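You operate a simulated robot arm through the tools that you are given. There is no shell and no other tool. Be economical: measure what you need, move in short steps, check, and stop when the job is done.

Carry out the task below with a simulated two-armed robot. There is one attempt and no reset: what you move stays moved.

Task
On the old table top, fold the blue tea towel in half, so that its two short edges meet.

The check looks at the end state, three seconds after you hand in, the way a careful person would. Anything else that was tipped, shoved, dropped, spilled or broken makes it a failure. Flat cloth is picked up by pressing the open fingertips on it (5 to 10 N) and closing them slowly along it; thin cloth reads only 2 to 8 mm in the jaws.

Robot
Two 6-joint arms with two-finger parallel grippers on one trunk, on a base that drives. Base frame: it is fixed to the floor where the robot stands at the start and does not move with it; the origin is under the middle of the robot, x ahead of it, y to its left, z up; the surface under the hand at the start is at about z = 0.8. Units: m, rad, N and s.
The left shoulder is at the start at [0.06, 0.187, 1.047], the right one opposite. With the tool pointing down near the work surface each hand reaches from about 0.28 to 0.62 m from the robot's upright axis, wherever it stands, measured 20 degrees to its own side. Places, roughly: old table top [0.5, -0.1, 0.8]. Payload 1.57 kg a hand.
The tool frame of a hand sits at the grasp point between the pads (the TCP): z along the fingers, y along the line on which they close. The tips reach 0.03 m beyond it. Largest opening 0.11 m; finger width 0.024, thickness 0.012; the body of the gripper, 0.048 by 0.112 m, starts 0.078 m behind the TCP.
Orientation is that of the tool frame in the base frame, as a unit quaternion [x, y, z, w]. With the fingers straight down and closing along the base's y, the tool's x points along the base's -x, its y along +y and its z along -z.

Tools
- The arms move only by the tool apply_moves. It takes "left_rows", "right_rows" or both (then of equal length, played together; a hand with none holds still); each is a list of rows, each a list of 7 numbers: the shift along the tool's x, y, z in m, then the turn, a rotation vector about the tool's x, y, z in rad, then the opening in per cent of the stroke, from 0 (shut) to 100 (fully open). In form: [[x, y, z, wx, wy, wz, claw], ...]. A call has 1 to 10 rows; each row is the pose to reach, as a shift and turn from the pose commanded when the call began, along the tool's axes at that moment. Rows are played at 5 a second. More than 0.05 m and 0.15 rad between two rows, or a gripper value outside its range, and nothing of the call is played. Where a pose cannot be reached the arm comes as near as it can. A force on the tool above 40 N (or 10 N above the force at the start of the call, whichever is more), or a blocked arm, ends the call early, and 0.2 s more pass. The fingers move at their own pace (about 0.153 m/s each) and stop on an object; they squeeze with about 39 N. The grip force told is the motor's: it shows also when the fingers shut on nothing. Time passes only in rows, and 0.2 s behind the last, so rows that repeat a pose let the fingers close. It gives the time, the measured TCP pose, the force on the tool (base axes), the opening and the grip force at its end, in the units of the frame above (readings bear some noise), with the torque about the TCP (base axes, N m) and any sound that the robot's microphone picked up.
- Cameras (640 x 400 px; columns grow to the right, rows downward): "scene" is now at [0.0067, 0.0069, 1.576]; the picture's right is [0.12, -0.99, 0.00], its down [-0.85, -0.10, -0.52] and it looks along [0.52, 0.06, -0.85] (base axes); focal length 274 px, centre (320, 200). "left" rides on the left gripper at [0.07, -0.016, -0.141] in its tool frame; the picture's right is [0.23, 0.97, 0.00], its down [-0.86, 0.20, -0.48] and it looks along [-0.47, 0.11, 0.88] (tool axes); focal length 222 px, centre (320, 200). "right" rides on the right gripper at [0.07, 0.016, -0.141] in its tool frame; the picture's right is [-0.23, 0.97, 0.00], its down [-0.86, -0.20, -0.48] and it looks along [-0.47, -0.11, 0.88] (tool axes); focal length 222 px, centre (320, 200). There is no depth. A picture from a camera that has moved, and an enlarged one, comes with that camera's place and axes in the base frame and with its lens.
- camera(camera): a new picture of that camera. The clock stands still meanwhile.
- move_column(by): slides the trunk up (or, below 0, down) by that many m; the arms and the scene camera ride with it, the base frame stays. It gives what a move gives, with no picture.
- roll_base(legs): drives the robot by 1 to 6 legs, each [ahead, left, turn to the left] in m, m and rad, along the robot's own axes; the way and the turn of a leg run together, so that a leg with both is an arc; at most 1.5 m and 3.142 rad a leg. The arms and the cameras ride along, it lands a little off, and it stops where it bumps. It gives what a move gives.
- pan_tilt(pan, tilt): turns the head with the scene camera to pan (to the left, within 1.501 rad either way) and tilt (down, from -0.506 to 1.204), counted from straight ahead of the robot. It gives what a move gives.
- close_up(camera, box): a new picture of the part [left, top, right, bottom] of that camera's present view, enlarged. The clock stands still meanwhile.
- job_done(): hands the job in; it is judged then, once.

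Go step by step. Nothing tells you exact positions but the pictures and the camera data: compare them with the known pose of the tool, close in by small moves and look again before you grip or let go. The budget is 120 turns and 100 pictures, counting those below and the enlarged ones. Unless the task says otherwise, let go and move clear before handing in, and close with one line.

The tools are called after "Call:" as a command line: name --argument value ..., lists and objects as JSON in quotes. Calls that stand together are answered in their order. apply_moves: Moves the arms, as the interface text tells. Its arguments: {"type":"object","properties":{"left_rows":{"type":"array"},"right_rows":{"type":"array"}},"required":[]} The other tools are called the same way: move_column (by) slides the trunk up or down; roll_base (legs) drives the base; pan_tilt (pan, tilt) turns the head that bears the scene camera; camera (camera) takes a picture; close_up (camera, box) takes an enlarged picture of a part of a camera's view; job_done () hands the job in.

At the start:

```text
t: 0.0
left_tcp_pos: [0.5008, 0.1545, 1.0383]
left_tcp_rot: [0.0, 1.0, 0.0, 0.0]
left_contact_force: [0.8, -0.3, 0.3]
left_torque: [-0.01, -0.03, 0.01]
left_finger_gap: 0.11
left_finger_force: 0.1
right_tcp_pos: [0.3605, -0.1859, 0.9693]
right_tcp_rot: [-0.001, 1.0, 0.0, 0.0]
right_contact_force: [0.7, 0.1, -0.2]
right_torque: [0.03, -0.05, 0.0]
right_finger_gap: 0.1098
right_finger_force: 0.0
trunk travel left (down, up): [-0.675, 0.315]
robot x, y, heading: [-0.0005, -0.0012, -0.0]
head pan, tilt: [0.12, 1.021]
```

scene: 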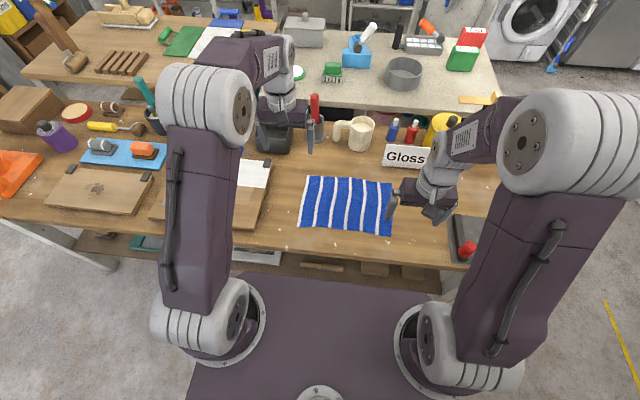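
right: 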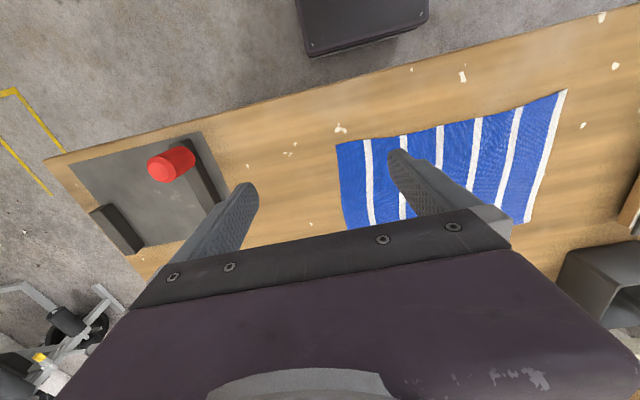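
left: 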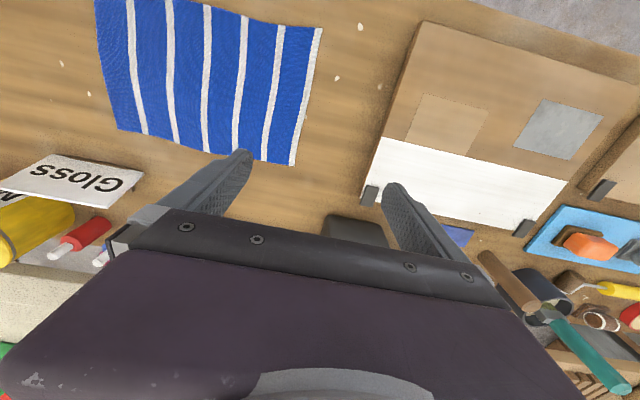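

I see the towel lying at roughly x 0.37–0.58, y −0.175–0.115, with its short edges (parallel to the stripes) on the left and right. The plan is to carry the left edge to the right one with both hands (left hand on the far corner, right hand on the near one). First I shift the base to the right so both hands can reach.

Call:
roll_base --legs '[[0, -0.12, 0]]'

Call:
close_up --camera "scene" --box '[200, 120, 440, 270]'

```text
t: 1.2
left_tcp_pos: [0.5006, 0.0357, 1.0384]
left_tcp_rot: [0.0, 1.0, 0.0, 0.0]
left_contact_force: [0.9, -0.1, 0.3]
left_torque: [-0.01, -0.01, -0.03]
left_finger_gap: 0.11
left_finger_force: 0.0
right_tcp_pos: [0.3616, -0.3059, 0.9693]
right_tcp_rot: [0.0, 1.0, 0.0, 0.0]
right_contact_force: [0.0, 0.5, 0.6]
right_torque: [-0.01, 0.03, 0.01]
right_finger_gap: 0.11
right_finger_force: 0.1
trunk travel left (down, up): [-0.675, 0.315]
robot x, y, heading: [0.0009, -0.1185, 0.002]
head pan, tilt: [0.12, 1.021]
```

```text
2.67 times, centred on (320, 195) of scene
camera zoom: at [0.0067, -0.1125, 1.576], right [0.12, -0.99, 0.0], down [-0.85, -0.1, -0.52], along [0.52, 0.06, -0.85], focal length 730 px, centre (320, 213)
```

zoom: 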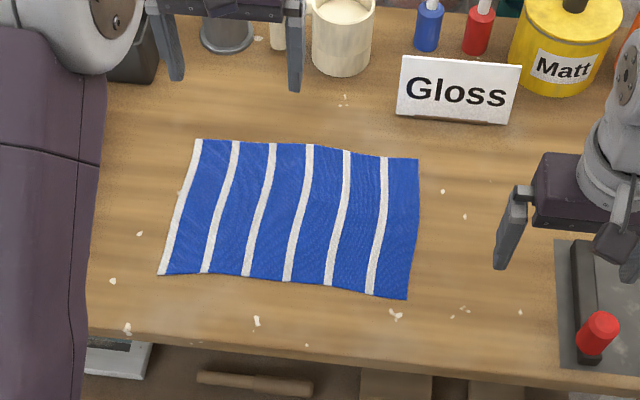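

The towel measures about 0.29 × 0.20 m, with left-edge corners near (0.577, 0.117) and (0.374, 0.120). I bring both hands above those corners at z = 0.90.

Call:
apply_moves --left_rows '[[-0.01, 0.01, 0.01, 0, 0, 0, 100], [-0.02, 0.02, 0.02, 0, 0, 0, 80], [-0.03, 0.03, 0.04, 0, 0, 0, 60], [-0.04, 0.04, 0.06, 0, 0, 0, 40], [-0.05, 0.05, 0.08, 0, 0, 0, 32], [-0.0564, 0.06, 0.1, 0, 0, 0, 32], [-0.0564, 0.062, 0.12, 0, 0, 0, 32], [-0.0564, 0.062, 0.138, 0, 0, 0, 32], [-0.0564, 0.062, 0.138, 0, 0, 0, 32], [-0.0564, 0.062, 0.138, 0, 0, 0, 32]]' --right_rows '[[-0.005, 0.042, 0, 0, 0, 0, 100], [-0.01, 0.084, 0, 0, 0, 0, 80], [-0.015, 0.126, 0, 0, 0, 0, 60], [-0.02, 0.168, 0, 0, 0, 0, 40], [-0.025, 0.21, 0.0, 0, 0, 0, 32], [-0.03, 0.252, 0.01, 0, 0, 0, 32], [-0.0334, 0.294, 0.02, 0, 0, 0, 32], [-0.0334, 0.336, 0.04, 0, 0, 0, 32], [-0.0334, 0.376, 0.06, 0, 0, 0, 32], [-0.0334, 0.406, 0.069, 0, 0, 0, 32]]'

Call:
camera --camera "scene"

Call:
camera --camera "left"

Call:
camera --camera "right"

```text
t: 3.4
left_tcp_pos: [0.5558, 0.097, 0.8996]
left_tcp_rot: [-0.001, 1.0, -0.001, 0.001]
left_contact_force: [0.0, -0.3, -0.7]
left_torque: [-0.03, -0.01, -0.01]
left_finger_gap: 0.0352
left_finger_force: 0.0
right_tcp_pos: [0.3963, 0.0979, 0.897]
right_tcp_rot: [0.003, 1.0, -0.002, -0.003]
right_contact_force: [-0.5, -0.8, 0.5]
right_torque: [0.03, -0.02, 0.03]
right_finger_gap: 0.0352
right_finger_force: 0.2
trunk travel left (down, up): [-0.675, 0.315]
robot x, y, heading: [-0.0001, -0.1176, 0.002]
head pan, tilt: [0.12, 1.021]
```

```text
95 pictures are left
camera scene: at [0.0069, -0.1127, 1.576], right [0.12, -0.99, 0.0], down [-0.85, -0.1, -0.52], along [0.52, 0.06, -0.85], focal length 274 px, centre (320, 200)
```

scene: 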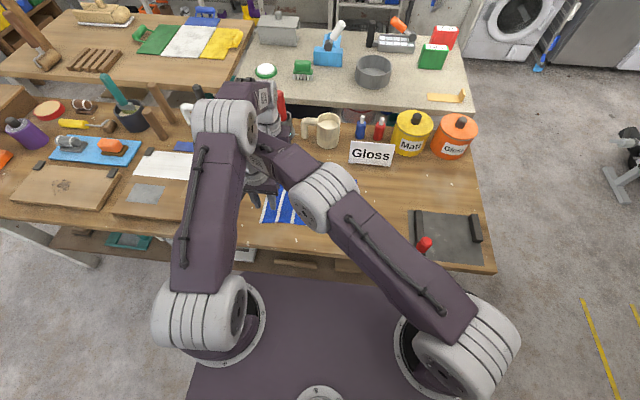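

```text
94 pictures are left
camera left: at [0.4866, 0.0828, 1.0406], right [-0.23, 0.97, 0.0], down [0.85, 0.2, 0.48], along [0.47, 0.11, -0.88], focal length 222 px, centre (320, 200)
```

left: 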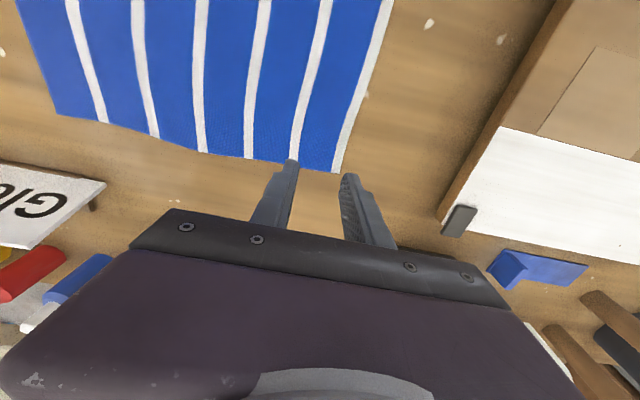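

```text
93 pictures are left
camera right: at [0.3266, 0.1135, 1.0387], right [0.23, 0.97, -0.01], down [0.86, -0.2, 0.48], along [0.46, -0.12, -0.88], focal length 222 px, centre (320, 200)
```

right: 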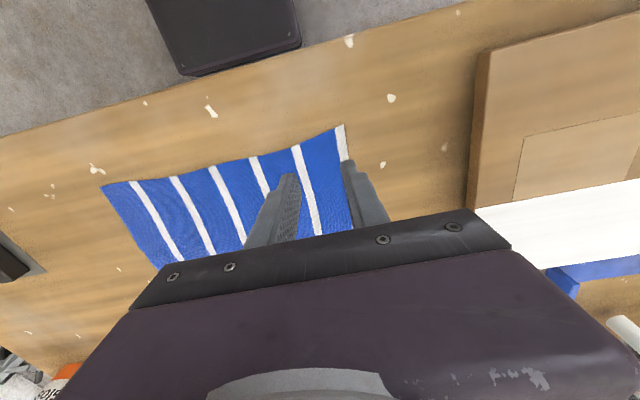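

The hand cameras confirm the edge at y ≈ 0.122, so with a 35 mm opening the outer fingers land about on it. I go down to just above the cloth.

Call:
apply_moves --left_rows '[[0, 0.003, 0.03, 0, 0, 0, 32], [0, 0.005, 0.055, 0, 0, 0, 32], [0, 0.005, 0.063, 0, 0, 0, 32], [0, 0.005, 0.063, 0, 0, 0, 32]]' --right_rows '[[0, 0.003, 0.03, 0, 0, 0, 32], [0, 0.003, 0.052, 0, 0, 0, 32], [0, 0.003, 0.06, 0, 0, 0, 32], [0, 0.003, 0.06, 0, 0, 0, 32]]'

Call:
camera --camera "left"

Call:
camera --camera "right"

```text
t: 4.4
left_tcp_pos: [0.5567, 0.1015, 0.8357]
left_tcp_rot: [0.0, 1.0, 0.001, 0.0]
left_contact_force: [0.2, 0.2, -0.3]
left_torque: [0.0, 0.0, 0.03]
left_finger_gap: 0.0349
left_finger_force: 0.0
right_tcp_pos: [0.3932, 0.1017, 0.8388]
right_tcp_rot: [-0.001, 1.0, 0.0, 0.0]
right_contact_force: [-0.7, 0.1, -0.1]
right_torque: [-0.02, 0.03, -0.01]
right_finger_gap: 0.0351
right_finger_force: 0.1
trunk travel left (down, up): [-0.675, 0.315]
robot x, y, heading: [-0.0011, -0.1229, -0.002]
head pan, tilt: [0.12, 1.021]
```

```text
92 pictures are left
camera left: at [0.4874, 0.0876, 0.9778], right [-0.23, 0.97, 0.0], down [0.86, 0.2, 0.48], along [0.47, 0.11, -0.88], focal length 222 px, centre (320, 200)
```

left: 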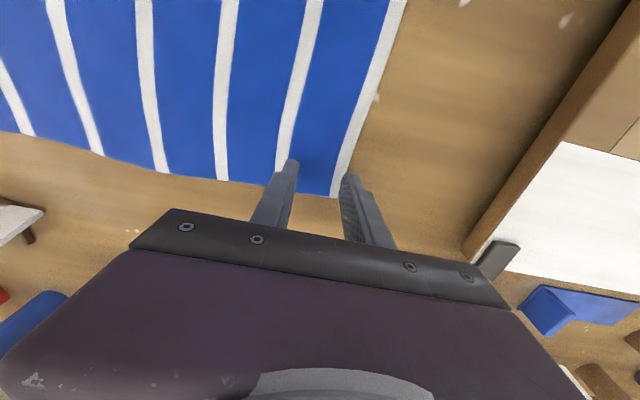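

```text
91 pictures are left
camera right: at [0.3225, 0.1174, 0.9808], right [0.23, 0.97, 0.0], down [0.86, -0.2, 0.48], along [0.47, -0.11, -0.88], focal length 222 px, centre (320, 200)
```

right: 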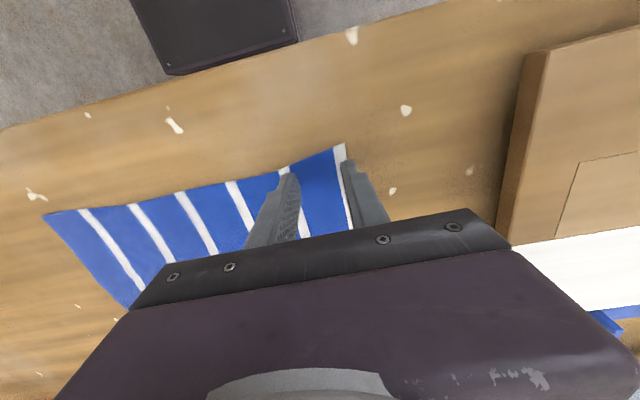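

The outer fingers sit right at the edge stripe. Next I lower slowly to feel the contact.

Call:
apply_moves --left_rows '[[0, 0, 0.002, 0, 0, 0, 32], [0, 0, 0.004, 0, 0, 0, 32], [0, 0, 0.004, 0, 0, 0, 32]]' --right_rows '[[0, 0, 0.003, 0, 0, 0, 32], [0, 0, 0.006, 0, 0, 0, 32], [0, 0, 0.006, 0, 0, 0, 32]]'

```text
t: 5.2
left_tcp_pos: [0.5571, 0.102, 0.8328]
left_tcp_rot: [0.001, 1.0, 0.0, 0.001]
left_contact_force: [-0.3, 0.6, 0.7]
left_torque: [0.0, 0.01, -0.02]
left_finger_gap: 0.0351
left_finger_force: 0.1
right_tcp_pos: [0.3929, 0.1021, 0.8331]
right_tcp_rot: [0.0, 1.0, -0.001, 0.0]
right_contact_force: [-0.2, -0.4, -0.5]
right_torque: [0.02, -0.02, -0.02]
right_finger_gap: 0.0355
right_finger_force: 0.1
trunk travel left (down, up): [-0.675, 0.315]
robot x, y, heading: [0.0017, -0.1177, -0.002]
head pan, tilt: [0.12, 1.021]
```

Call:
apply_moves --left_rows '[[0, 0, 0.0015, 0, 0, 0, 32], [0, 0, 0.003, 0, 0, 0, 32], [0, 0, 0.003, 0, 0, 0, 32]]' --right_rows '[[0, 0, 0.0015, 0, 0, 0, 32], [0, 0, 0.003, 0, 0, 0, 32], [0, 0, 0.003, 0, 0, 0, 32]]'

```text
t: 6.0
left_tcp_pos: [0.5566, 0.101, 0.8323]
left_tcp_rot: [0.0, 1.0, 0.0, 0.001]
left_contact_force: [-0.6, 2.2, 5.8]
left_torque: [0.1, 0.01, -0.03]
left_finger_gap: 0.0354
left_finger_force: 0.7
right_tcp_pos: [0.3907, 0.1026, 0.8313]
right_tcp_rot: [0.0, 1.0, 0.0, 0.0]
right_contact_force: [1.0, 0.3, 0.9]
right_torque: [-0.01, -0.02, 0.0]
right_finger_gap: 0.0353
right_finger_force: 0.1
trunk travel left (down, up): [-0.675, 0.315]
robot x, y, heading: [0.0025, -0.1192, 0.004]
head pan, tilt: [0.12, 1.021]
```

Left is pressing at about 6 N and right is just touching, so I press the right a little more and then close both slowly.

Call:
apply_moves --left_rows '[[0, 0, 0.0003, 0, 0, 0, 32], [0, 0, 0.0005, 0, 0, 0, 32], [0, 0, 0.0005, 0, 0, 0, 32]]' --right_rows '[[0, 0, 0.0015, 0, 0, 0, 32], [0, 0, 0.0025, 0, 0, 0, 32], [0, 0, 0.0025, 0, 0, 0, 32]]'

```text
t: 6.8
left_tcp_pos: [0.555, 0.0984, 0.8313]
left_tcp_rot: [0.0, 1.0, 0.0, 0.001]
left_contact_force: [0.8, 0.0, 0.4]
left_torque: [-0.02, -0.03, 0.01]
left_finger_gap: 0.0351
left_finger_force: 0.1
right_tcp_pos: [0.3922, 0.1019, 0.8315]
right_tcp_rot: [0.0, 1.0, 0.002, 0.003]
right_contact_force: [1.1, -5.2, 32.0]
right_torque: [-0.49, 0.15, 0.0]
right_finger_gap: 0.0354
right_finger_force: 0.0
trunk travel left (down, up): [-0.675, 0.315]
robot x, y, heading: [0.0004, -0.1188, -0.002]
head pan, tilt: [0.12, 1.021]
```

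The right now presses too hard (32 N) and the left has gone light, so I even them out.

Call:
apply_moves --left_rows '[[0, 0, 0.0003, 0, 0, 0, 32], [0, 0, 0.0006, 0, 0, 0, 32], [0, 0, 0.0006, 0, 0, 0, 32]]' --right_rows '[[0, 0, -0.001, 0, 0, 0, 32], [0, 0, -0.0016, 0, 0, 0, 32], [0, 0, -0.0016, 0, 0, 0, 32]]'

```text
t: 7.6
left_tcp_pos: [0.5566, 0.1004, 0.8313]
left_tcp_rot: [0.0, 1.0, 0.001, 0.001]
left_contact_force: [-5.8, -2.2, 14.3]
left_torque: [0.0, 0.17, 0.0]
left_finger_gap: 0.0347
left_finger_force: 0.1
right_tcp_pos: [0.3917, 0.1016, 0.8313]
right_tcp_rot: [-0.001, 1.0, 0.001, 0.002]
right_contact_force: [8.0, 1.6, 16.1]
right_torque: [-0.06, -0.14, 0.05]
right_finger_gap: 0.0348
right_finger_force: 0.1
trunk travel left (down, up): [-0.675, 0.315]
robot x, y, heading: [-0.0001, -0.1212, -0.001]
head pan, tilt: [0.12, 1.021]
```

Call:
apply_moves --left_rows '[[0, 0, -0.0005, 0, 0, 0, 32], [0, 0, -0.0005, 0, 0, 0, 32]]' --right_rows '[[0, 0, -0.0007, 0, 0, 0, 32], [0, 0, -0.0007, 0, 0, 0, 32]]'

```text
t: 8.2
left_tcp_pos: [0.5562, 0.1009, 0.8316]
left_tcp_rot: [0.0, 1.0, 0.001, 0.0]
left_contact_force: [-5.1, 0.3, 13.1]
left_torque: [0.06, 0.12, 0.05]
left_finger_gap: 0.035
left_finger_force: 0.0
right_tcp_pos: [0.3907, 0.1016, 0.8312]
right_tcp_rot: [0.0, 1.0, 0.0, 0.002]
right_contact_force: [6.4, 1.3, 11.5]
right_torque: [0.0, -0.19, -0.02]
right_finger_gap: 0.035
right_finger_force: 0.1
trunk travel left (down, up): [-0.675, 0.315]
robot x, y, heading: [0.0041, -0.1188, 0.004]
head pan, tilt: [0.12, 1.021]
```

Forces are now about 12 N each, so I ease off slightly more and close slowly.

Call:
apply_moves --left_rows '[[0, 0, -0.0005, 0, 0, 0, 32], [0, 0, -0.0005, 0, 0, 0, 28], [0, 0, -0.0005, 0, 0, 0, 24], [0, 0, -0.0005, 0, 0, 0, 20], [0, 0, -0.0005, 0, 0, 0, 16], [0, 0, -0.0005, 0, 0, 0, 12], [0, 0, -0.0005, 0, 0, 0, 8], [0, 0, -0.0005, 0, 0, 0, 4], [0, 0, -0.0005, 0, 0, 0, 0], [0, 0, -0.0005, 0, 0, 0, 0]]' --right_rows '[[0, 0, -0.0004, 0, 0, 0, 32], [0, 0, -0.0004, 0, 0, 0, 28], [0, 0, -0.0004, 0, 0, 0, 24], [0, 0, -0.0004, 0, 0, 0, 20], [0, 0, -0.0004, 0, 0, 0, 16], [0, 0, -0.0004, 0, 0, 0, 12], [0, 0, -0.0004, 0, 0, 0, 8], [0, 0, -0.0004, 0, 0, 0, 4], [0, 0, -0.0004, 0, 0, 0, 0], [0, 0, -0.0004, 0, 0, 0, 0]]'

Call:
camera --camera "left"

Call:
camera --camera "right"

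```text
t: 10.4
left_tcp_pos: [0.5558, 0.1012, 0.8323]
left_tcp_rot: [0.0, 1.0, 0.0, 0.002]
left_contact_force: [0.2, 2.5, 16.5]
left_torque: [0.13, 0.01, -0.01]
left_finger_gap: 0.007
left_finger_force: 26.1
right_tcp_pos: [0.3914, 0.1028, 0.8323]
right_tcp_rot: [0.0, 1.0, 0.0, 0.0]
right_contact_force: [1.4, -0.2, 0.1]
right_torque: [0.01, -0.08, -0.04]
right_finger_gap: 0.007
right_finger_force: 26.1
trunk travel left (down, up): [-0.675, 0.315]
robot x, y, heading: [0.003, -0.1232, -0.004]
head pan, tilt: [0.12, 1.021]
```

```text
90 pictures are left
camera left: at [0.4866, 0.0862, 0.9725], right [-0.23, 0.97, 0.0], down [0.85, 0.2, 0.48], along [0.47, 0.11, -0.88], focal length 222 px, centre (320, 200)
```

left: 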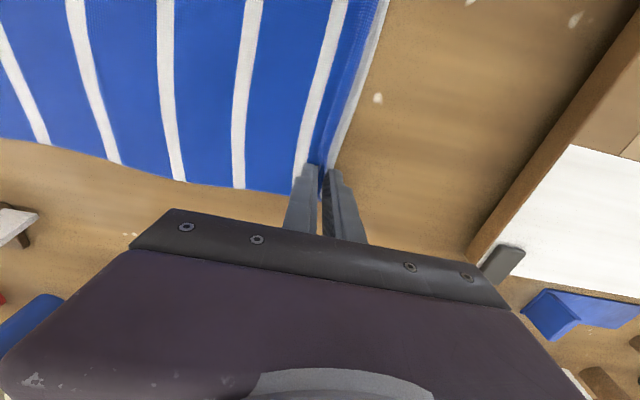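

```text
89 pictures are left
camera right: at [0.321, 0.1173, 0.9733], right [0.23, 0.97, 0.0], down [0.85, -0.2, 0.48], along [0.47, -0.11, -0.88], focal length 222 px, centre (320, 200)
```

right: 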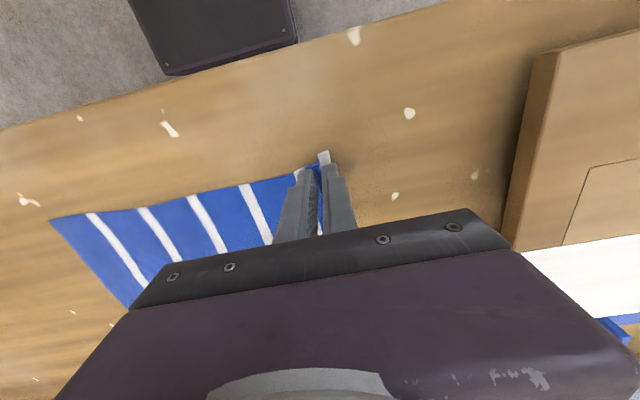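

Both hands hold a ridge, but it is a deep one with about 2 cm of flap. I'll let go and retake it with a smaller opening closer to the edge, so the edge lies cleaner after the fold.

Call:
apply_moves --left_rows '[[0, 0, 0, 0, 0, 0, 10], [0, 0, 0, 0, 0, 0, 20], [0, 0, 0, 0, 0, 0, 32], [0, 0, 0, 0, 0, 0, 32], [0, 0, -0.01, 0, 0, 0, 32], [0, 0.003, -0.02, 0, 0, 0, 20], [0, 0.006, -0.02, 0, 0, 0, 18], [0, 0.006, -0.02, 0, 0, 0, 18]]' --right_rows '[[0, 0, 0, 0, 0, 0, 10], [0, 0, 0, 0, 0, 0, 20], [0, 0, 0, 0, 0, 0, 32], [0, 0, 0, 0, 0, 0, 32], [0, 0, -0.01, 0, 0, 0, 32], [0, 0.003, -0.02, 0, 0, 0, 20], [0, 0.005, -0.02, 0, 0, 0, 18], [0, 0.005, -0.02, 0, 0, 0, 18]]'

Call:
camera --camera "left"

Call:
camera --camera "right"

```text
t: 12.2
left_tcp_pos: [0.5557, 0.1077, 0.8501]
left_tcp_rot: [0.0, 1.0, 0.0, 0.0]
left_contact_force: [0.2, -0.4, -0.1]
left_torque: [-0.03, -0.03, -0.01]
left_finger_gap: 0.0197
left_finger_force: 0.1
right_tcp_pos: [0.3924, 0.107, 0.8524]
right_tcp_rot: [-0.001, 1.0, 0.0, 0.001]
right_contact_force: [-0.7, 0.4, -0.5]
right_torque: [0.0, 0.0, -0.02]
right_finger_gap: 0.0197
right_finger_force: 0.1
trunk travel left (down, up): [-0.675, 0.315]
robot x, y, heading: [0.0009, -0.1193, -0.002]
head pan, tilt: [0.12, 1.021]
```

```text
88 pictures are left
camera left: at [0.4876, 0.0926, 0.991], right [-0.23, 0.97, 0.0], down [0.86, 0.2, 0.48], along [0.47, 0.11, -0.88], focal length 222 px, centre (320, 200)
```

left: 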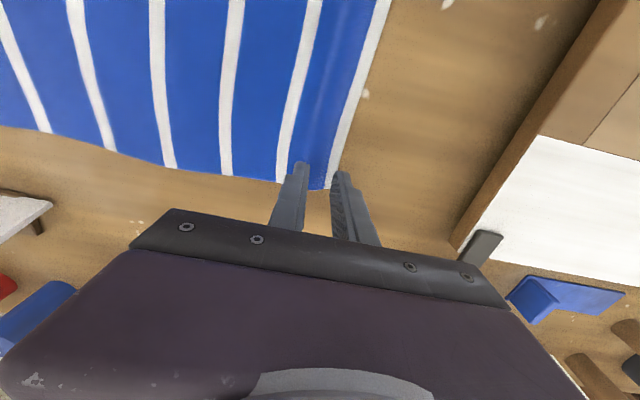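

```text
87 pictures are left
camera right: at [0.3225, 0.1229, 0.9934], right [0.23, 0.97, 0.0], down [0.86, -0.2, 0.48], along [0.47, -0.11, -0.88], focal length 222 px, centre (320, 200)
```

right: 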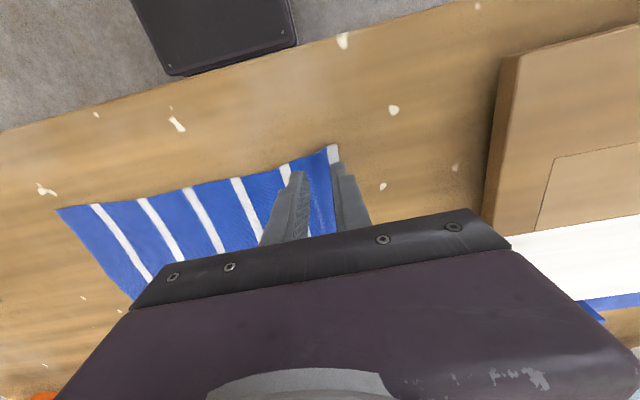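

The cloth is back flat apart from a small remaining ridge, and the edge is still near y ≈ 0.122. I lower again at this tighter setting.

Call:
apply_moves --left_rows '[[0, 0, 0.01, 0, 0, 0, 18], [0, 0, 0.017, 0, 0, 0, 18], [0, 0, 0.0195, 0, 0, 0, 18], [0, 0, 0.0195, 0, 0, 0, 18]]' --right_rows '[[0, 0, 0.01, 0, 0, 0, 18], [0, 0, 0.017, 0, 0, 0, 18], [0, 0, 0.02, 0, 0, 0, 18], [0, 0, 0.02, 0, 0, 0, 18]]'

```text
t: 13.2
left_tcp_pos: [0.5574, 0.1073, 0.8321]
left_tcp_rot: [0.0, 1.0, 0.0, 0.0]
left_contact_force: [-0.1, -0.7, 1.7]
left_torque: [0.0, -0.01, -0.01]
left_finger_gap: 0.0201
left_finger_force: 0.1
right_tcp_pos: [0.3935, 0.1082, 0.832]
right_tcp_rot: [0.0, 1.0, 0.0, 0.001]
right_contact_force: [-0.4, -0.3, 2.6]
right_torque: [0.01, 0.0, 0.03]
right_finger_gap: 0.0197
right_finger_force: 0.1
trunk travel left (down, up): [-0.675, 0.315]
robot x, y, heading: [0.0025, -0.122, 0.001]
head pan, tilt: [0.12, 1.021]
```

Call:
apply_moves --left_rows '[[0, 0, 0.0008, 0, 0, 0, 18], [0, 0, 0.0008, 0, 0, 0, 18], [0, 0, 0.0008, 0, 0, 0, 15], [0, 0, 0.0008, 0, 0, 0, 12], [0, 0, 0.0008, 0, 0, 0, 9], [0, 0, 0.0008, 0, 0, 0, 6], [0, 0, 0.0008, 0, 0, 0, 3], [0, 0, 0.0008, 0, 0, 0, 0], [0, 0, 0.0008, 0, 0, 0, 0]]' --right_rows '[[0, 0, 0.0006, 0, 0, 0, 18], [0, 0, 0.0006, 0, 0, 0, 18], [0, 0, 0.0006, 0, 0, 0, 15], [0, 0, 0.0006, 0, 0, 0, 12], [0, 0, 0.0006, 0, 0, 0, 9], [0, 0, 0.0006, 0, 0, 0, 6], [0, 0, 0.0006, 0, 0, 0, 3], [0, 0, 0.0006, 0, 0, 0, 0], [0, 0, 0.0006, 0, 0, 0, 0]]'

Call:
camera --camera "left"

Call:
camera --camera "right"

```text
t: 15.2
left_tcp_pos: [0.5566, 0.1067, 0.8314]
left_tcp_rot: [0.0, 1.0, 0.0, 0.001]
left_contact_force: [1.7, 0.6, 14.8]
left_torque: [0.04, -0.08, 0.0]
left_finger_gap: 0.0023
left_finger_force: 23.6
right_tcp_pos: [0.3926, 0.1086, 0.8318]
right_tcp_rot: [0.0, 1.0, -0.001, 0.001]
right_contact_force: [0.6, -0.1, 3.3]
right_torque: [-0.03, 0.02, 0.01]
right_finger_gap: 0.0022
right_finger_force: 23.6
trunk travel left (down, up): [-0.675, 0.315]
robot x, y, heading: [-0.0039, -0.1191, 0.003]
head pan, tilt: [0.12, 1.021]
```

```text
86 pictures are left
camera left: at [0.4869, 0.092, 0.9726], right [-0.23, 0.97, 0.0], down [0.85, 0.2, 0.48], along [0.47, 0.11, -0.88], focal length 222 px, centre (320, 200)
```

left: 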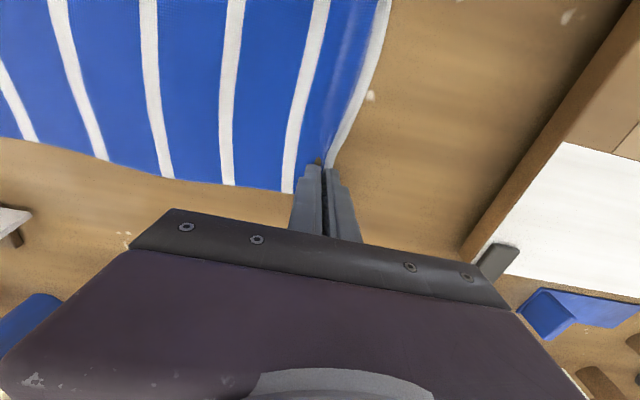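

```text
85 pictures are left
camera right: at [0.3225, 0.1228, 0.9729], right [0.23, 0.97, 0.0], down [0.85, -0.2, 0.48], along [0.47, -0.11, -0.88], focal length 222 px, centre (320, 200)
```

right: 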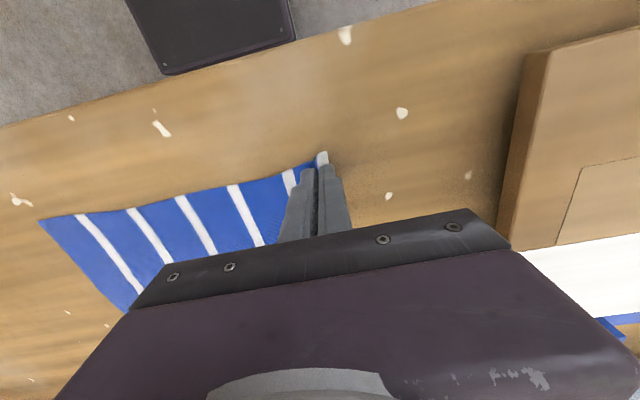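

The jaws read 2.2 mm, a thin hold at the edge. I test it with a small lift.

Call:
apply_moves --left_rows '[[0, 0, -0.008, 0, 0, 0, 0], [0, -0.003, -0.018, 0, 0, 0, 0], [0, -0.006, -0.03, 0, 0, 0, 0]]' --right_rows '[[0, 0, -0.008, 0, 0, 0, 0], [0, -0.003, -0.018, 0, 0, 0, 0], [0, -0.006, -0.03, 0, 0, 0, 0]]'

Call:
camera --camera "left"

Call:
camera --camera "right"

```text
t: 16.0
left_tcp_pos: [0.5568, 0.1031, 0.8587]
left_tcp_rot: [0.001, 1.0, 0.0, -0.001]
left_contact_force: [-0.2, 0.5, -0.3]
left_torque: [-0.02, 0.02, 0.0]
left_finger_gap: 0.0023
left_finger_force: 23.2
right_tcp_pos: [0.3935, 0.1035, 0.8598]
right_tcp_rot: [0.0, 1.0, 0.0, 0.0]
right_contact_force: [-0.1, 1.0, 0.0]
right_torque: [-0.02, -0.02, 0.01]
right_finger_gap: 0.0022
right_finger_force: 23.4
trunk travel left (down, up): [-0.675, 0.315]
robot x, y, heading: [0.002, -0.1236, -0.003]
head pan, tilt: [0.12, 1.021]
```

```text
84 pictures are left
camera left: at [0.4875, 0.0878, 1.0], right [-0.23, 0.97, 0.0], down [0.86, 0.2, 0.48], along [0.47, 0.11, -0.88], focal length 222 px, centre (320, 200)
```

left: 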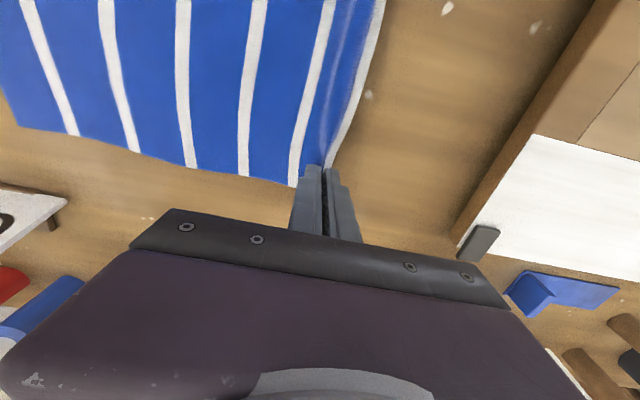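

```text
83 pictures are left
camera right: at [0.3239, 0.1184, 1.0014], right [0.23, 0.97, 0.0], down [0.86, -0.2, 0.48], along [0.47, -0.11, -0.88], focal length 222 px, centre (320, 200)
```

right: 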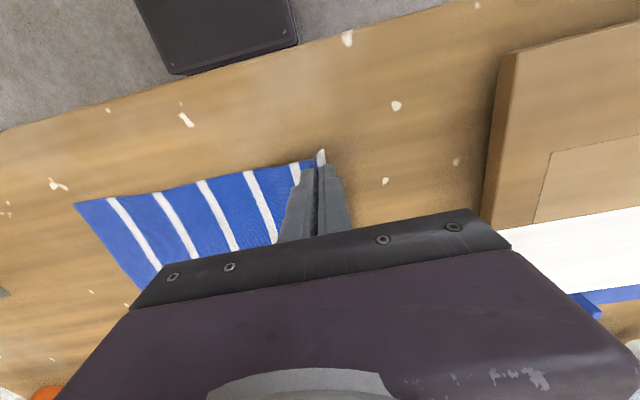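

Both hands hold the edge. I carry it along an arc to above the crease line, tilting the fingers a bit toward the crease.

Call:
apply_moves --left_rows '[[0, -0.008, -0.012, 0, 0, 0, 0], [0, -0.016, -0.022, -0.04, 0, 0, 0], [0, -0.03, -0.036, -0.08, 0, 0, 0], [0, -0.045, -0.049, -0.12, 0, 0, 0], [0, -0.065, -0.058, -0.16, 0, 0, 0], [0, -0.085, -0.066, -0.2, 0, 0, 0], [0, -0.107, -0.07, -0.25, 0, 0, 0], [0, -0.13, -0.072, -0.3, 0, 0, 0]]' --right_rows '[[0, -0.008, -0.012, 0, 0, 0, 0], [0, -0.016, -0.022, -0.04, 0, 0, 0], [0, -0.03, -0.036, -0.08, 0, 0, 0], [0, -0.045, -0.049, -0.12, 0, 0, 0], [0, -0.065, -0.058, -0.16, 0, 0, 0], [0, -0.085, -0.066, -0.2, 0, 0, 0], [0, -0.107, -0.07, -0.25, 0, 0, 0], [0, -0.13, -0.072, -0.3, 0, 0, 0]]'

Call:
camera --camera "left"

Call:
camera --camera "right"

Call:
close_up --camera "scene" --box '[200, 120, 440, 270]'

```text
t: 17.8
left_tcp_pos: [0.5544, -0.0313, 0.9306]
left_tcp_rot: [0.002, 0.988, 0.152, -0.001]
left_contact_force: [0.3, -0.4, 0.3]
left_torque: [0.02, -0.02, 0.04]
left_finger_gap: 0.0022
left_finger_force: 23.6
right_tcp_pos: [0.3968, -0.0278, 0.936]
right_tcp_rot: [-0.002, 0.988, 0.152, 0.004]
right_contact_force: [-0.4, -0.6, -0.8]
right_torque: [0.02, -0.04, -0.02]
right_finger_gap: 0.0023
right_finger_force: 24.1
trunk travel left (down, up): [-0.675, 0.315]
robot x, y, heading: [-0.0011, -0.1244, 0.003]
head pan, tilt: [0.12, 1.021]
```

```text
82 pictures are left
camera left: at [0.4853, -0.0878, 1.061], right [-0.23, 0.93, 0.29], down [0.86, 0.05, 0.51], along [0.46, 0.37, -0.81], focal length 222 px, centre (320, 200)
```

left: 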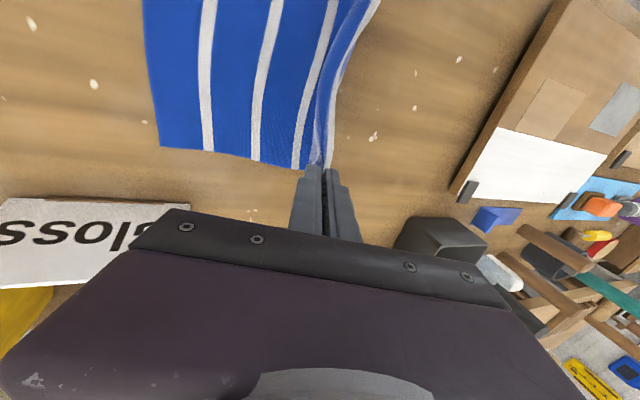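

```text
81 pictures are left
camera right: at [0.3258, -0.056, 1.0742], right [0.22, 0.93, 0.3], down [0.85, -0.33, 0.4], along [0.47, 0.16, -0.87], focal length 222 px, centre (320, 200)
```

right: 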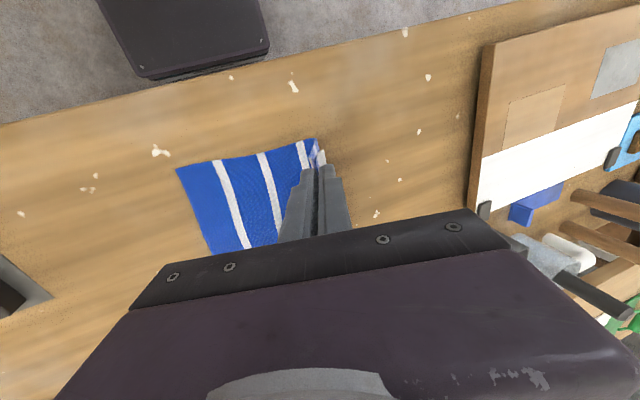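

```text
2.67 times, centred on (320, 195) of scene
camera zoom: at [0.0068, -0.1162, 1.576], right [0.12, -0.99, 0.0], down [-0.85, -0.1, -0.52], along [0.52, 0.07, -0.85], focal length 730 px, centre (320, 213)
```

zoom: 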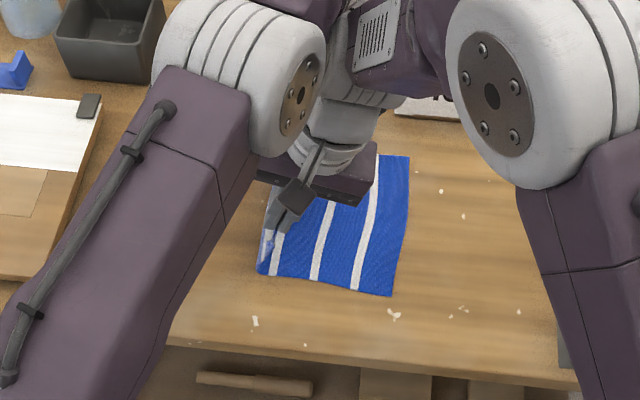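

The fold is going well; the right edge has crept to about y ≈ −0.155, which is now the target. I continue down toward it, stopping about 2–3 cm above.

Call:
apply_moves --left_rows '[[0, -0.0156, -0.0038, -0.02, 0, 0, 0], [0, -0.0312, -0.0076, -0.04, 0, 0, 0], [0, -0.047, -0.0082, -0.06, 0, 0, 0], [0, -0.0622, -0.0088, -0.08, 0, 0, 0], [0, -0.0925, -0.0056, -0.12, 0, 0, 0], [0, -0.1185, 0.0041, -0.16, 0, 0, 0], [0, -0.1382, 0.0169, -0.2, 0, 0, 0], [0, -0.1521, 0.0282, -0.2, 0, 0, 0], [0, -0.1521, 0.0282, -0.2, 0, 0, 0]]' --right_rows '[[0, -0.0156, -0.0038, -0.02, 0, 0, 0], [0, -0.0312, -0.0076, -0.04, 0, 0, 0], [0, -0.047, -0.0082, -0.06, 0, 0, 0], [0, -0.0622, -0.0088, -0.08, 0, 0, 0], [0, -0.0925, -0.0056, -0.12, 0, 0, 0], [0, -0.1185, 0.0041, -0.16, 0, 0, 0], [0, -0.1382, 0.0169, -0.2, 0, 0, 0], [0, -0.1521, 0.0282, -0.2, 0, 0, 0], [0, -0.1521, 0.0282, -0.2, 0, 0, 0]]'

Call:
camera --camera "left"

Call:
camera --camera "right"

Call:
close_up --camera "scene" --box '[200, 120, 440, 270]'

```text
t: 19.2
left_tcp_pos: [0.5188, -0.1158, 0.9011]
left_tcp_rot: [-0.002, 0.976, 0.22, 0.004]
left_contact_force: [-0.1, 0.4, 0.6]
left_torque: [-0.08, 0.0, 0.03]
left_finger_gap: 0.0022
left_finger_force: 23.7
left hand out of reach, approached as far as the arm can: row 3, 4, 5, 6
right_tcp_pos: [0.3882, -0.1378, 0.8945]
right_tcp_rot: [-0.003, 0.975, 0.224, -0.007]
right_contact_force: [-0.2, 0.1, -0.3]
right_torque: [-0.01, 0.02, -0.05]
right_finger_gap: 0.0025
right_finger_force: 23.5
trunk travel left (down, up): [-0.675, 0.315]
robot x, y, heading: [-0.0004, -0.1218, 0.006]
head pan, tilt: [0.12, 1.021]
stopped in row 6 (left hand): the force on the tool passed its limit at 47 N (the readings are from after the stop); the commanded pose is now the measured one
```

```text
79 pictures are left
camera left: at [0.4482, -0.1885, 1.0213], right [-0.23, 0.88, 0.42], down [0.85, -0.02, 0.53], along [0.47, 0.48, -0.74], focal length 222 px, centre (320, 200)
```

left: 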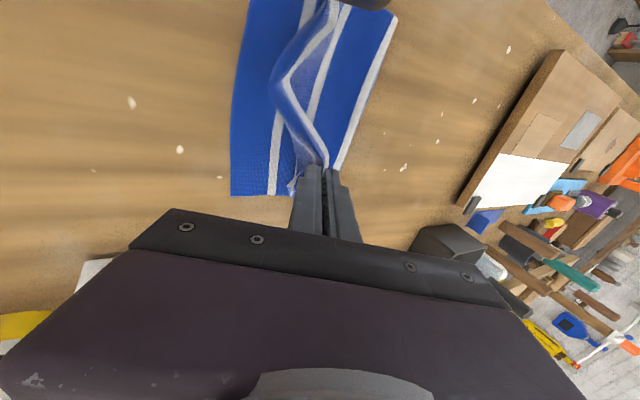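

```text
78 pictures are left
camera right: at [0.3211, -0.1857, 1.0295], right [0.23, 0.88, 0.42], down [0.86, -0.38, 0.33], along [0.45, 0.29, -0.84], focal length 222 px, centre (320, 200)
```

right: 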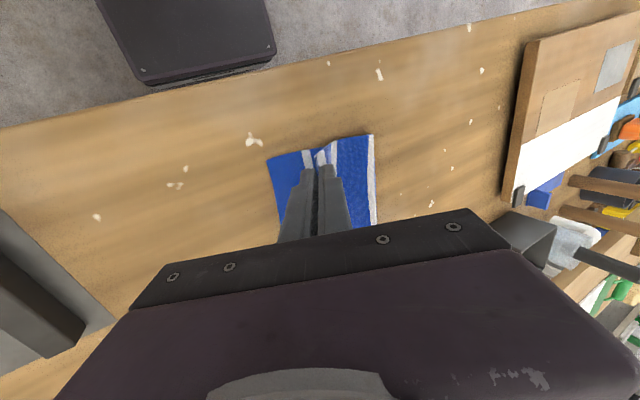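

```text
2.67 times, centred on (320, 195) of scene
camera zoom: at [0.0073, -0.1141, 1.576], right [0.12, -0.99, 0.0], down [-0.85, -0.1, -0.52], along [0.52, 0.06, -0.85], focal length 730 px, centre (320, 213)
```

zoom: 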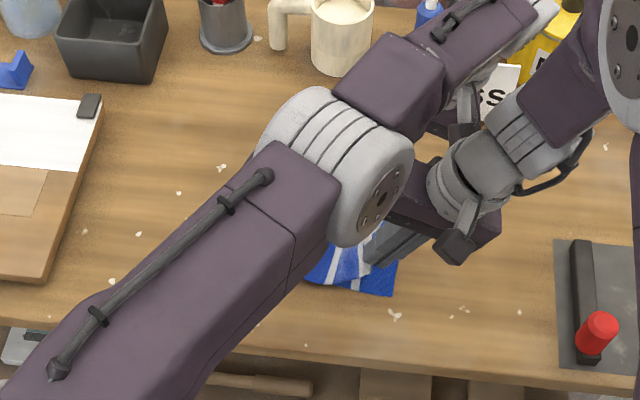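

The left arm ran out of reach and stopped with a force spike, while the cloth is still held in both hands. I lower slightly with the left untilted a bit to free it, and check for contact.

Call:
apply_moves --left_rows '[[0, 0, 0, 0.05, 0, 0, 0], [-0.004, -0.002, 0.004, 0.1, 0, 0, 0], [-0.008, -0.004, 0.008, 0.15, 0, 0, 0], [-0.008, -0.004, 0.008, 0.15, 0, 0, 0]]' --right_rows '[[0, -0.002, 0.004, 0, 0, 0, 0], [0, -0.004, 0.008, 0, 0, 0, 0], [0, -0.006, 0.013, 0, 0, 0, 0], [0, -0.006, 0.013, 0, 0, 0, 0]]'

Call:
camera --camera "scene"

```text
t: 20.2
left_tcp_pos: [0.5262, -0.1159, 0.8927]
left_tcp_rot: [-0.004, 0.989, 0.146, 0.004]
left_contact_force: [-0.4, -1.0, 0.3]
left_torque: [-0.02, 0.03, 0.01]
left_finger_gap: 0.0022
left_finger_force: 23.3
right_tcp_pos: [0.3891, -0.1369, 0.8799]
right_tcp_rot: [-0.001, 0.974, 0.225, -0.007]
right_contact_force: [0.0, 0.6, -0.4]
right_torque: [-0.04, 0.0, -0.02]
right_finger_gap: 0.0023
right_finger_force: 24.1
trunk travel left (down, up): [-0.675, 0.315]
robot x, y, heading: [-0.0009, -0.1206, -0.002]
head pan, tilt: [0.12, 1.021]
```

```text
76 pictures are left
camera scene: at [0.0066, -0.1139, 1.576], right [0.12, -0.99, 0.0], down [-0.85, -0.1, -0.52], along [0.52, 0.06, -0.85], focal length 274 px, centre (320, 200)
```

scene: 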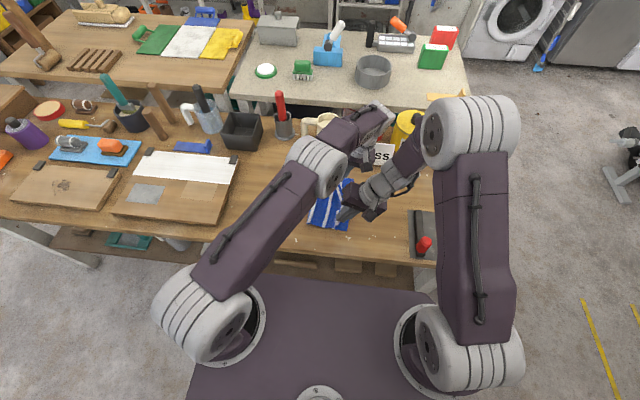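

No more contact force. The two wrists are close together, so I use the base itself to carry both hands the remaining way right as a rigid pair.

Call:
roll_base --legs '[[0, -0.03, 0]]'

Call:
camera --camera "left"

Call:
camera --camera "right"

```text
t: 21.1
left_tcp_pos: [0.5266, -0.1427, 0.8919]
left_tcp_rot: [-0.004, 0.99, 0.144, 0.004]
left_contact_force: [0.0, 0.1, 0.1]
left_torque: [-0.04, 0.02, -0.04]
left_finger_gap: 0.0021
left_finger_force: 23.6
right_tcp_pos: [0.3903, -0.1646, 0.8795]
right_tcp_rot: [-0.003, 0.975, 0.222, -0.007]
right_contact_force: [0.0, 0.3, -0.3]
right_torque: [-0.06, 0.01, -0.01]
right_finger_gap: 0.0022
right_finger_force: 24.0
trunk travel left (down, up): [-0.675, 0.315]
robot x, y, heading: [0.0, -0.1486, -0.003]
head pan, tilt: [0.12, 1.021]
```

```text
75 pictures are left
camera left: at [0.456, -0.1966, 1.0224], right [-0.23, 0.93, 0.28], down [0.85, 0.06, 0.52], along [0.47, 0.36, -0.81], focal length 222 px, centre (320, 200)
```

left: 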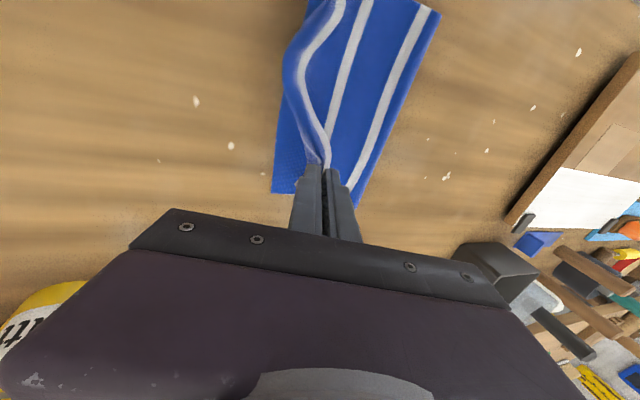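

```text
74 pictures are left
camera right: at [0.3215, -0.2124, 1.015], right [0.23, 0.88, 0.42], down [0.86, -0.38, 0.33], along [0.45, 0.29, -0.84], focal length 222 px, centre (320, 200)
```

right: 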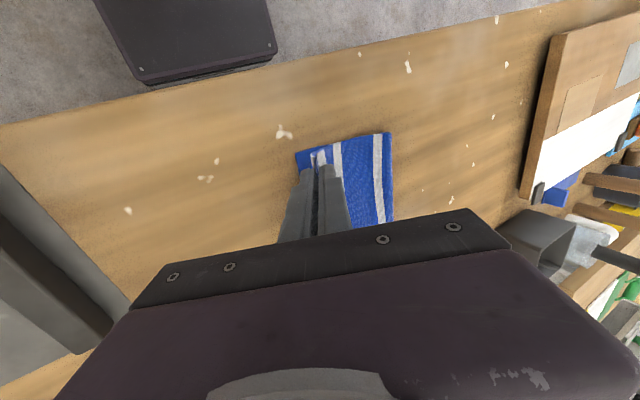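

The bottom edge stays at y ≈ −0.155 with corners at x ≈ 0.380 and 0.578. The left arm would still be short of reach, so I shift the hands 6 cm back relative to the robot and then roll the base 6 cm right to compensate.

Call:
apply_moves --left_rows '[[0, 0.0144, 0.0043, 0.03, 0, 0, 0], [0, 0.0288, 0.0086, 0.06, 0, 0, 0], [0, 0.0432, 0.013, 0.1, 0, 0, 0], [0, 0.0575, 0.0172, 0.14, 0, 0, 0], [0, 0.0575, 0.0172, 0.14, 0, 0, 0]]' --right_rows '[[0, 0.0135, 0.0065, 0, 0, 0, 0], [0, 0.027, 0.013, 0, 0, 0, 0], [0, 0.0405, 0.0195, 0, 0, 0, 0], [0, 0.0541, 0.0259, 0, 0, 0, 0], [0, 0.0541, 0.0259, 0, 0, 0, 0]]'

Call:
roll_base --legs '[[0, -0.06, 0]]'

Call:
camera --camera "left"

Call:
camera --camera "right"

```text
t: 22.3
left_tcp_pos: [0.5253, -0.0861, 0.8936]
left_tcp_rot: [-0.003, 0.997, 0.078, 0.004]
left_contact_force: [0.5, 0.1, -0.2]
left_torque: [0.03, 0.04, -0.02]
left_finger_gap: 0.0022
left_finger_force: 23.6
right_tcp_pos: [0.3891, -0.1061, 0.8799]
right_tcp_rot: [-0.003, 0.975, 0.224, -0.007]
right_contact_force: [0.3, -1.0, 0.6]
right_torque: [0.03, 0.03, -0.01]
right_finger_gap: 0.0023
right_finger_force: 24.0
trunk travel left (down, up): [-0.675, 0.315]
robot x, y, heading: [0.0039, -0.1504, 0.004]
head pan, tilt: [0.12, 1.021]
```

```text
t: 23.2
left_tcp_pos: [0.5243, -0.1462, 0.892]
left_tcp_rot: [-0.003, 0.997, 0.077, 0.004]
left_contact_force: [-0.8, -0.2, -0.4]
left_torque: [-0.02, -0.02, -0.01]
left_finger_gap: 0.0022
left_finger_force: 23.6
right_tcp_pos: [0.3891, -0.1685, 0.8815]
right_tcp_rot: [-0.003, 0.975, 0.223, -0.007]
right_contact_force: [0.5, -0.1, 0.3]
right_torque: [-0.01, -0.01, -0.01]
right_finger_gap: 0.0023
right_finger_force: 23.5
trunk travel left (down, up): [-0.675, 0.315]
robot x, y, heading: [0.0034, -0.2112, -0.0]
head pan, tilt: [0.12, 1.021]
```

```text
73 pictures are left
camera left: at [0.455, -0.1819, 1.0294], right [-0.23, 0.96, 0.15], down [0.85, 0.13, 0.51], along [0.47, 0.24, -0.85], focal length 222 px, centre (320, 200)
```

left: 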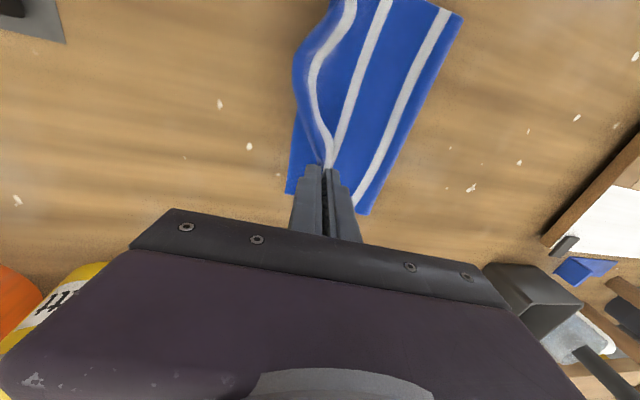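

```text
72 pictures are left
camera right: at [0.3211, -0.2159, 1.0154], right [0.22, 0.88, 0.42], down [0.86, -0.38, 0.33], along [0.45, 0.29, -0.84], focal length 222 px, centre (320, 200)
```

right: 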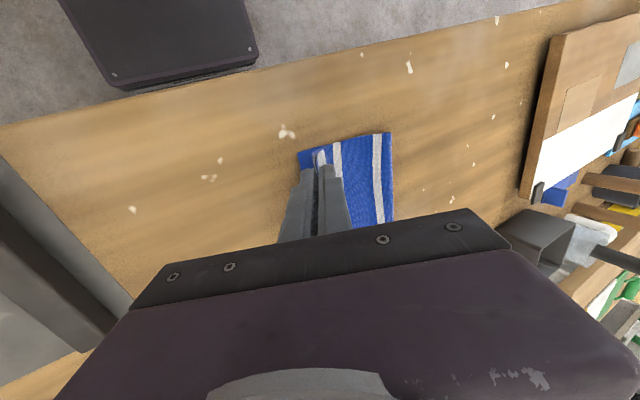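

Geometry is now comfortable. I spread the left hand out to x = 0.557 and lower both to about 1 cm above the lower layer.

Call:
apply_moves --left_rows '[[-0.01, -0.004, 0.002, 0, 0, 0, 0], [-0.02, -0.009, 0.006, 0, 0, 0, 0], [-0.033, -0.014, 0.012, 0, 0, 0, 0], [-0.033, -0.018, 0.022, 0, 0, 0, 0], [-0.033, -0.021, 0.032, 0, 0, 0, 0], [-0.033, -0.023, 0.042, 0, 0, 0, 0], [-0.033, -0.023, 0.042, 0, 0, 0, 0]]' --right_rows '[[-0.002, -0.002, 0.002, 0, 0, 0, 0], [-0.004, -0.004, 0.004, 0, 0, 0, 0], [-0.007, -0.006, 0.01, 0, 0, 0, 0], [-0.007, -0.01, 0.017, 0, 0, 0, 0], [-0.007, -0.014, 0.024, 0, 0, 0, 0], [-0.007, -0.018, 0.031, 0, 0, 0, 0], [-0.007, -0.018, 0.031, 0, 0, 0, 0]]'

Call:
camera --camera "left"

Call:
camera --camera "right"

```text
t: 24.9
left_tcp_pos: [0.5578, -0.1617, 0.8491]
left_tcp_rot: [-0.002, 0.997, 0.077, 0.005]
left_contact_force: [-0.3, -0.3, -0.3]
left_torque: [0.03, 0.03, 0.0]
left_finger_gap: 0.0025
left_finger_force: 24.0
right_tcp_pos: [0.396, -0.1694, 0.8458]
right_tcp_rot: [-0.002, 0.974, 0.225, -0.007]
right_contact_force: [0.5, -0.3, -0.1]
right_torque: [-0.04, -0.02, 0.01]
right_finger_gap: 0.0022
right_finger_force: 24.1
trunk travel left (down, up): [-0.675, 0.315]
robot x, y, heading: [0.0017, -0.2164, 0.003]
head pan, tilt: [0.12, 1.021]
```

```text
71 pictures are left
camera left: at [0.4877, -0.1975, 0.9856], right [-0.23, 0.96, 0.15], down [0.85, 0.13, 0.51], along [0.47, 0.24, -0.85], focal length 222 px, centre (320, 200)
```

left: 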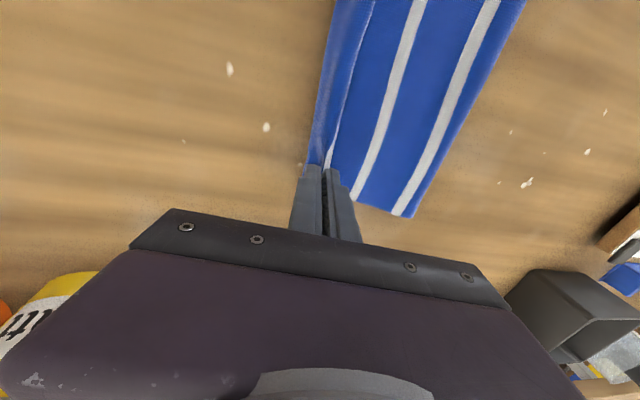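

```text
70 pictures are left
camera right: at [0.3275, -0.2187, 0.9796], right [0.22, 0.88, 0.42], down [0.86, -0.38, 0.33], along [0.45, 0.29, -0.84], focal length 222 px, centre (320, 200)
```

right: 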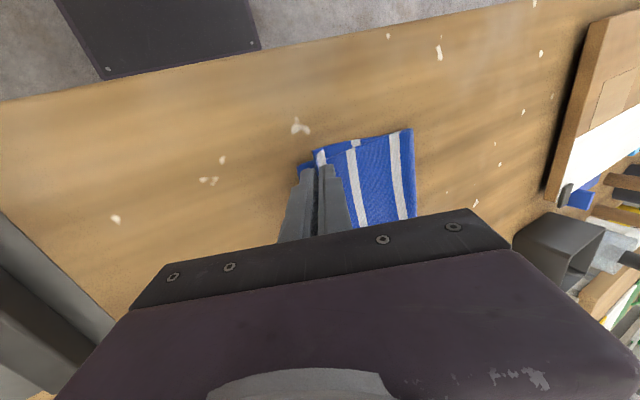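

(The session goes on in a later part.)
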